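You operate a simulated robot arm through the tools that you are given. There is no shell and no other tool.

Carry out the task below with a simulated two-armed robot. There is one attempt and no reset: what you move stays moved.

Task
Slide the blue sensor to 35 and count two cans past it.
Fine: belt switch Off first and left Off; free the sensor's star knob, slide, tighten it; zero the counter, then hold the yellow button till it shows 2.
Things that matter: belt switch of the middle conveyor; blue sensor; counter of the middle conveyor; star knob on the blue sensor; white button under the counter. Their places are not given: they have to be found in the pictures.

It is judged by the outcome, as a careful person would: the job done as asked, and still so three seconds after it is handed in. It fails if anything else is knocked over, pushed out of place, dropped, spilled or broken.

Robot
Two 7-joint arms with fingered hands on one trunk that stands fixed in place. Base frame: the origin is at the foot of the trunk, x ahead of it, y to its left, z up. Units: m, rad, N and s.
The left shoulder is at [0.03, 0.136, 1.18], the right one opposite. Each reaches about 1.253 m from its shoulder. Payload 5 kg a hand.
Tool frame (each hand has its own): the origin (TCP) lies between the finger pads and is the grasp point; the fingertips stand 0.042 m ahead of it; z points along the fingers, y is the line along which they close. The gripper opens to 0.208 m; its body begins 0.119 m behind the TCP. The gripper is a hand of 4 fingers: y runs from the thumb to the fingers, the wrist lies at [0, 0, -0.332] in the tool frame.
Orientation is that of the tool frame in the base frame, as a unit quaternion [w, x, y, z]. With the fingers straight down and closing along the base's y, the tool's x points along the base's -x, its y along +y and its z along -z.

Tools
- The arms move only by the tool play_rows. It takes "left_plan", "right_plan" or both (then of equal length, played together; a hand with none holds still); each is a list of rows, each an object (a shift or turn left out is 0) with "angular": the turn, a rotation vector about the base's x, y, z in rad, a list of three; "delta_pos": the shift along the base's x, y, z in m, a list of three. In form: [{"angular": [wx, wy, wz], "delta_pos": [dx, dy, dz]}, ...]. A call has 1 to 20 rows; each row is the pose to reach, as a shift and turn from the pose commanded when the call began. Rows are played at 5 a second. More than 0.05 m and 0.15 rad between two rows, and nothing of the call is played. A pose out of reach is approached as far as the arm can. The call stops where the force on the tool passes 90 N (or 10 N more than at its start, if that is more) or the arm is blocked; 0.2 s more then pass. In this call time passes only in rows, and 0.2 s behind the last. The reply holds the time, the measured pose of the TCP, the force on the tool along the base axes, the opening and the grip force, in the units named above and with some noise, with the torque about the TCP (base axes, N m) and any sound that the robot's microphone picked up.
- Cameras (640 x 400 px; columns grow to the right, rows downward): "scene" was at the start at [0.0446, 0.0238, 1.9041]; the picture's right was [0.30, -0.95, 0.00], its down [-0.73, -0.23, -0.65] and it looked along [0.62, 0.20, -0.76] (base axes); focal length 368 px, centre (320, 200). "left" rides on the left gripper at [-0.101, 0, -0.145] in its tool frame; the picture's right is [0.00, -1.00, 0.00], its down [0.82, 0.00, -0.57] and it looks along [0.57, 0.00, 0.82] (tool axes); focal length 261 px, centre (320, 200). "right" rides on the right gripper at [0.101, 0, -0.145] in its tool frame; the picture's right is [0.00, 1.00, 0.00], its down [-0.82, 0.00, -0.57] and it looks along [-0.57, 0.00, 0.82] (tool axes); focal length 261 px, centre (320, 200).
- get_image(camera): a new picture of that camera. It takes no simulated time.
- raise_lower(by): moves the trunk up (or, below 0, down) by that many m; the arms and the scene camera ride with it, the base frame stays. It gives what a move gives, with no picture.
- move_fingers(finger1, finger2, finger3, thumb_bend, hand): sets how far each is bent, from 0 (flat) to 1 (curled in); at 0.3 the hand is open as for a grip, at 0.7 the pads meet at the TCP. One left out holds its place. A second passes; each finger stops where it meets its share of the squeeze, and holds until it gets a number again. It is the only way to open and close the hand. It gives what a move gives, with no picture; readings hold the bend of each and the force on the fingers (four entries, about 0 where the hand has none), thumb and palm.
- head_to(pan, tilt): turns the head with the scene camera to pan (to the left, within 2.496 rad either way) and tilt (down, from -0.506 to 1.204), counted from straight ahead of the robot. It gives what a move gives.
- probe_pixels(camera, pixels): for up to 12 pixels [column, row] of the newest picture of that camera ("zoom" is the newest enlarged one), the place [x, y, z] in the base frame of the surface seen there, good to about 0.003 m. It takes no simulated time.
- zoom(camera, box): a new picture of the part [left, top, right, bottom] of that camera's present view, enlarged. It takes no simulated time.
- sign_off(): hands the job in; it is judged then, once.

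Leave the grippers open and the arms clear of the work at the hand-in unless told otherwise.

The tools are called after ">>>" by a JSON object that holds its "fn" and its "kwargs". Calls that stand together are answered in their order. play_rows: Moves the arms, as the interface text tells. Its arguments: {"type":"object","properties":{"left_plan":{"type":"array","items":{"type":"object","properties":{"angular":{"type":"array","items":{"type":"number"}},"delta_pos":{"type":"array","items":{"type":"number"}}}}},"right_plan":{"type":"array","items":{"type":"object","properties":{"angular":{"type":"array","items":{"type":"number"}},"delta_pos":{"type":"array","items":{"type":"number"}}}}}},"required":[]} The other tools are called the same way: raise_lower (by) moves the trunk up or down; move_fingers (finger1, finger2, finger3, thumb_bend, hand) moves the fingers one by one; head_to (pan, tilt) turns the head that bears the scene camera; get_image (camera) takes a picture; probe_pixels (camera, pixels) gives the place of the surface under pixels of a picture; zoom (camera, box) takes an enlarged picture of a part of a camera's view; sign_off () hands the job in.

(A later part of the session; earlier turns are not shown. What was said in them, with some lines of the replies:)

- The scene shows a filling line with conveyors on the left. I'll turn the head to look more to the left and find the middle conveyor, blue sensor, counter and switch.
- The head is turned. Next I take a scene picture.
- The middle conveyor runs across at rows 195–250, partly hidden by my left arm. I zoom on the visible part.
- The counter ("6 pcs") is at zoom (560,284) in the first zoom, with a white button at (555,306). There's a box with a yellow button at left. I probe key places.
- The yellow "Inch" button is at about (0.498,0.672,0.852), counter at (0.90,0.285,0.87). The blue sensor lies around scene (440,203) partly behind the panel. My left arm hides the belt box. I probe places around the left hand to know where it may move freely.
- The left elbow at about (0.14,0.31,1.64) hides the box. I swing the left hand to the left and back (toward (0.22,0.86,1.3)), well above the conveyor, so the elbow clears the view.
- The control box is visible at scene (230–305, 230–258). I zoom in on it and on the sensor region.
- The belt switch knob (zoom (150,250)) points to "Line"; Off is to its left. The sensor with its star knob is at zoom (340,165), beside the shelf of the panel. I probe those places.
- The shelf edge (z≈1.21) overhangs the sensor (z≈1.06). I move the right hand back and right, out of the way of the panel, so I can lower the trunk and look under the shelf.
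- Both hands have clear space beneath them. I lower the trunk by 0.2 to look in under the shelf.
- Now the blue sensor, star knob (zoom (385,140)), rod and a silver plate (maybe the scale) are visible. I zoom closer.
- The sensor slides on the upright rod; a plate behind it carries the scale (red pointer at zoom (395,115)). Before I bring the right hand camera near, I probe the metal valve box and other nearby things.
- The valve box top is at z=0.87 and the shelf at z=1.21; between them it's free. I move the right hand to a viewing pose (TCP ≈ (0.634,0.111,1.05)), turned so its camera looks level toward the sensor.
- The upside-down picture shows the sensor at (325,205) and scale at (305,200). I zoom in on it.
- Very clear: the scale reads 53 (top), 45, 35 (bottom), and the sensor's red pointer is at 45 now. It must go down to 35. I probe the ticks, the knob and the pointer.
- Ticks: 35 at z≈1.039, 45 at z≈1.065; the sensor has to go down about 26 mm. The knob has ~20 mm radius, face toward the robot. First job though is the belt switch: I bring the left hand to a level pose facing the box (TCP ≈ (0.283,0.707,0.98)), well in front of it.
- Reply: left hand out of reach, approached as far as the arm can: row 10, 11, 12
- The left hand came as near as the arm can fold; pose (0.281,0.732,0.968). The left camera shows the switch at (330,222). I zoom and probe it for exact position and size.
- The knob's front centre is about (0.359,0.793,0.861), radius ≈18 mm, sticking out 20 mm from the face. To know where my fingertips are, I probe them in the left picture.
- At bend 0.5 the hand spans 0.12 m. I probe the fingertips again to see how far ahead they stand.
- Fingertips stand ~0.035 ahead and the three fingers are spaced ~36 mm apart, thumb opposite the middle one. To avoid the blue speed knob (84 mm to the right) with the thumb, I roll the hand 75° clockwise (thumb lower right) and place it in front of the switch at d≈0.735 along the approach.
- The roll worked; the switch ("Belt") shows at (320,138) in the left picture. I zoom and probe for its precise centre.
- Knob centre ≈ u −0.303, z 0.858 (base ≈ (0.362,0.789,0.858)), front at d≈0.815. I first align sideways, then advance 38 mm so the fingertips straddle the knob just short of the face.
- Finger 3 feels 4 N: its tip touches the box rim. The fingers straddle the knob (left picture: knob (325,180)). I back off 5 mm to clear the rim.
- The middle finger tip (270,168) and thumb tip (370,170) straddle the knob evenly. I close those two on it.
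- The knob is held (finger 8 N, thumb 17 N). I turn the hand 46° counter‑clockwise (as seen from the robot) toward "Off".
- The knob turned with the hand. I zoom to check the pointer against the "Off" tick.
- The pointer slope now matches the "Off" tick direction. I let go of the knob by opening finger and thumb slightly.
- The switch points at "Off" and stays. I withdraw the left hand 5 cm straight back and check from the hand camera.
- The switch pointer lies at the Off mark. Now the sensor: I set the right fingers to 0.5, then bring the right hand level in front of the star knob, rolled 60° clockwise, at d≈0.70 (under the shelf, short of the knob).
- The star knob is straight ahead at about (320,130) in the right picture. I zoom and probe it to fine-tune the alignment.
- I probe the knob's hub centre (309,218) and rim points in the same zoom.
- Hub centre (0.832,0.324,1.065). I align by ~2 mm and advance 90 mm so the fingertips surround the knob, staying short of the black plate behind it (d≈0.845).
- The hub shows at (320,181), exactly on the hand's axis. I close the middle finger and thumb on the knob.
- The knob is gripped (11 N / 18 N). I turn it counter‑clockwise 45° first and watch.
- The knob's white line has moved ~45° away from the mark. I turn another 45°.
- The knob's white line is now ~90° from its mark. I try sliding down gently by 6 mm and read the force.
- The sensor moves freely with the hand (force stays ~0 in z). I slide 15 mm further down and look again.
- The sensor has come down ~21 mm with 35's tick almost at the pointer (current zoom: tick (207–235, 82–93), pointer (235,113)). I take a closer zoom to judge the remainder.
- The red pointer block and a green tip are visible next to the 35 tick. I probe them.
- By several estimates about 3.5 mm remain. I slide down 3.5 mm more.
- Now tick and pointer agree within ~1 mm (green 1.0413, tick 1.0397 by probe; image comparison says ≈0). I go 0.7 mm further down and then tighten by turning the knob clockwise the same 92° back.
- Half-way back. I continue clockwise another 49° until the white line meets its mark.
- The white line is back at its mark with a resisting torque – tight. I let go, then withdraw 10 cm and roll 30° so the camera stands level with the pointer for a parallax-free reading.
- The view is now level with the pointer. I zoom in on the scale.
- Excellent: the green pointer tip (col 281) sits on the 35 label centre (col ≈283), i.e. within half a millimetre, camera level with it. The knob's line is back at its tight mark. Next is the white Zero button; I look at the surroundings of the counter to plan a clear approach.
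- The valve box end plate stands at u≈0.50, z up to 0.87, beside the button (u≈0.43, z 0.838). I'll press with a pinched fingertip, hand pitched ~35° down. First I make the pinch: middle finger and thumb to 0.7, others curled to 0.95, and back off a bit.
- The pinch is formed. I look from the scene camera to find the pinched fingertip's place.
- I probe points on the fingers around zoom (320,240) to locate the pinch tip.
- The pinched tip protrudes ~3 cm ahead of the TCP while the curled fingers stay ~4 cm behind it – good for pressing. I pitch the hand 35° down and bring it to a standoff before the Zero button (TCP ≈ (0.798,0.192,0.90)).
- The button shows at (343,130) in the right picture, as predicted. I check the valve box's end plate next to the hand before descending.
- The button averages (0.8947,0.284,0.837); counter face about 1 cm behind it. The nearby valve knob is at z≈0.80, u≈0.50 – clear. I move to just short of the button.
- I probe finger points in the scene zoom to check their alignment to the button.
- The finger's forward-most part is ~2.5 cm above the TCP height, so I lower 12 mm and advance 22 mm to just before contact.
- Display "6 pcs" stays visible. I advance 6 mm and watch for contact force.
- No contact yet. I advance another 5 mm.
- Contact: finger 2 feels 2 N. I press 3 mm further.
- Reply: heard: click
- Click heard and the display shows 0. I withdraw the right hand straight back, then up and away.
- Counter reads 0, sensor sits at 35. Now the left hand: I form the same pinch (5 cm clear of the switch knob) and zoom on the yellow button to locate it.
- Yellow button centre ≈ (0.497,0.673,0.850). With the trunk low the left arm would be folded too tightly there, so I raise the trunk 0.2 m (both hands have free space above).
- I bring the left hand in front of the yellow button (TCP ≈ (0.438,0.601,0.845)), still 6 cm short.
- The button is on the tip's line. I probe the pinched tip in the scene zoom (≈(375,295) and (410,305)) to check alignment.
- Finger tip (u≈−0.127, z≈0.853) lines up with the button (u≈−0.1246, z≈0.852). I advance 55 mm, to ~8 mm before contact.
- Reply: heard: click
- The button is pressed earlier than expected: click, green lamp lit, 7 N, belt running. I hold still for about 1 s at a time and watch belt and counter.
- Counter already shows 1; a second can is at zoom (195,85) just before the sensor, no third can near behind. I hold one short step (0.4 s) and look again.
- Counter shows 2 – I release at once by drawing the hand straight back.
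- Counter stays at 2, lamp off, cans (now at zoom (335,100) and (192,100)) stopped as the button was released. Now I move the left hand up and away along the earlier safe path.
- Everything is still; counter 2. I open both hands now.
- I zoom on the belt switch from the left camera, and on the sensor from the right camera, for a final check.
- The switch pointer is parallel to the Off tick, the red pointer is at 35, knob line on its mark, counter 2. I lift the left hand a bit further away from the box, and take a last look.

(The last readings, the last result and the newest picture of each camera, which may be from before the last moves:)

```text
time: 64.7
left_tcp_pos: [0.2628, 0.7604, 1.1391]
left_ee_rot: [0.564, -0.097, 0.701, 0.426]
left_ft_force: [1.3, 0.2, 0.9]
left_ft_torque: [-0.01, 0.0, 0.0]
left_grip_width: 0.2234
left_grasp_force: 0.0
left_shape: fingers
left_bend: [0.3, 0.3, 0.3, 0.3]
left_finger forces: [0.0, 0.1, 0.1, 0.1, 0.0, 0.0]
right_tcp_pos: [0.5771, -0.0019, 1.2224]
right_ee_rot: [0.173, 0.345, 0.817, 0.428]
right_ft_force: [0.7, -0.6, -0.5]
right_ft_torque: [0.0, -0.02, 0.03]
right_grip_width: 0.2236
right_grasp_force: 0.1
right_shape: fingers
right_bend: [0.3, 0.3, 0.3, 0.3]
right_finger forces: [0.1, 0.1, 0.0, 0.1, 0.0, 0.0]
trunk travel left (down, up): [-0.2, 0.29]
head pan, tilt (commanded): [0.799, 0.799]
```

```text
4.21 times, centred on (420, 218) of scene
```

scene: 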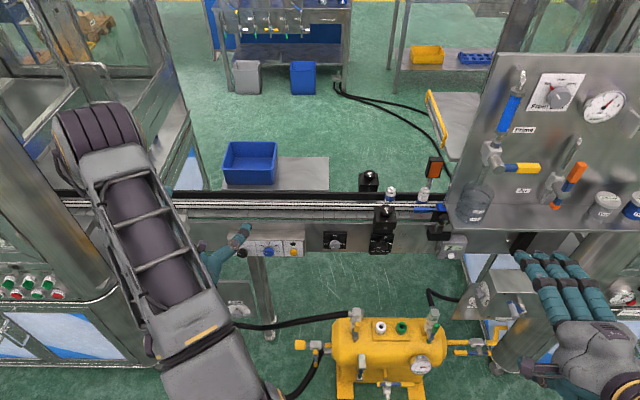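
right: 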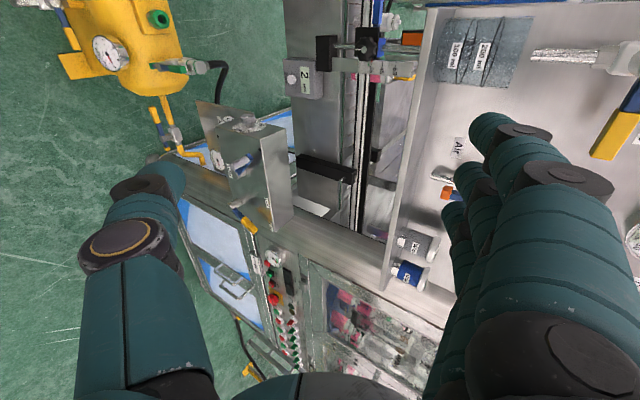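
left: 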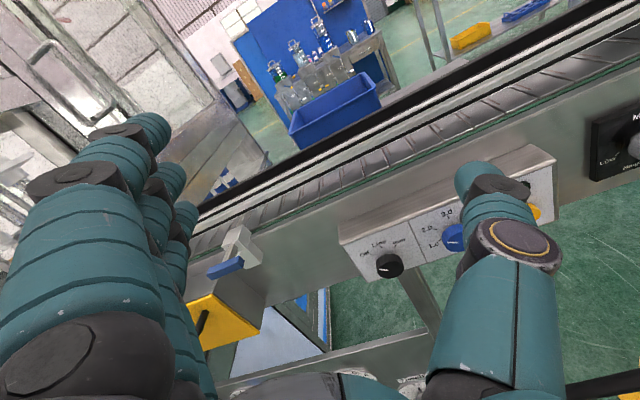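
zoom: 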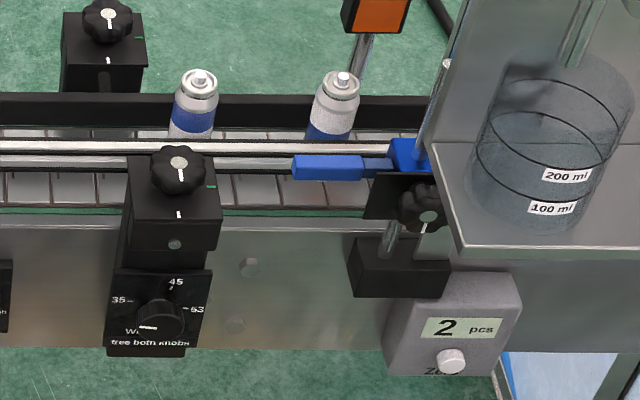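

Everything is in its final state: switch Off, sensor at 35 and tightened, counter at 2, belt and cans still, hands open and clear. I hand the job in.

>>> {"fn": "sign_off", "kwargs": {}}

```text
The job is handed in.
```

The job is done and handed in: the blue sensor is at 35, and two cans have been counted past it.

- **Belt switch:** I turned it from Line to Off first, and it was still Off at the last look.
- **Sensor:** I freed the star knob, slid the sensor down from 45 to 35, and tightened the knob until its white line was back on its mark. In a level view the pointer sat within about half a millimetre of 35.
- **Counter:** I zeroed it from 6 with the white button. I then held the yellow button until it showed 2. After release it stayed at 2 and the cans stopped.
- **Robot:** Both hands are open and clear of the line. I saw nothing else moved or knocked over.
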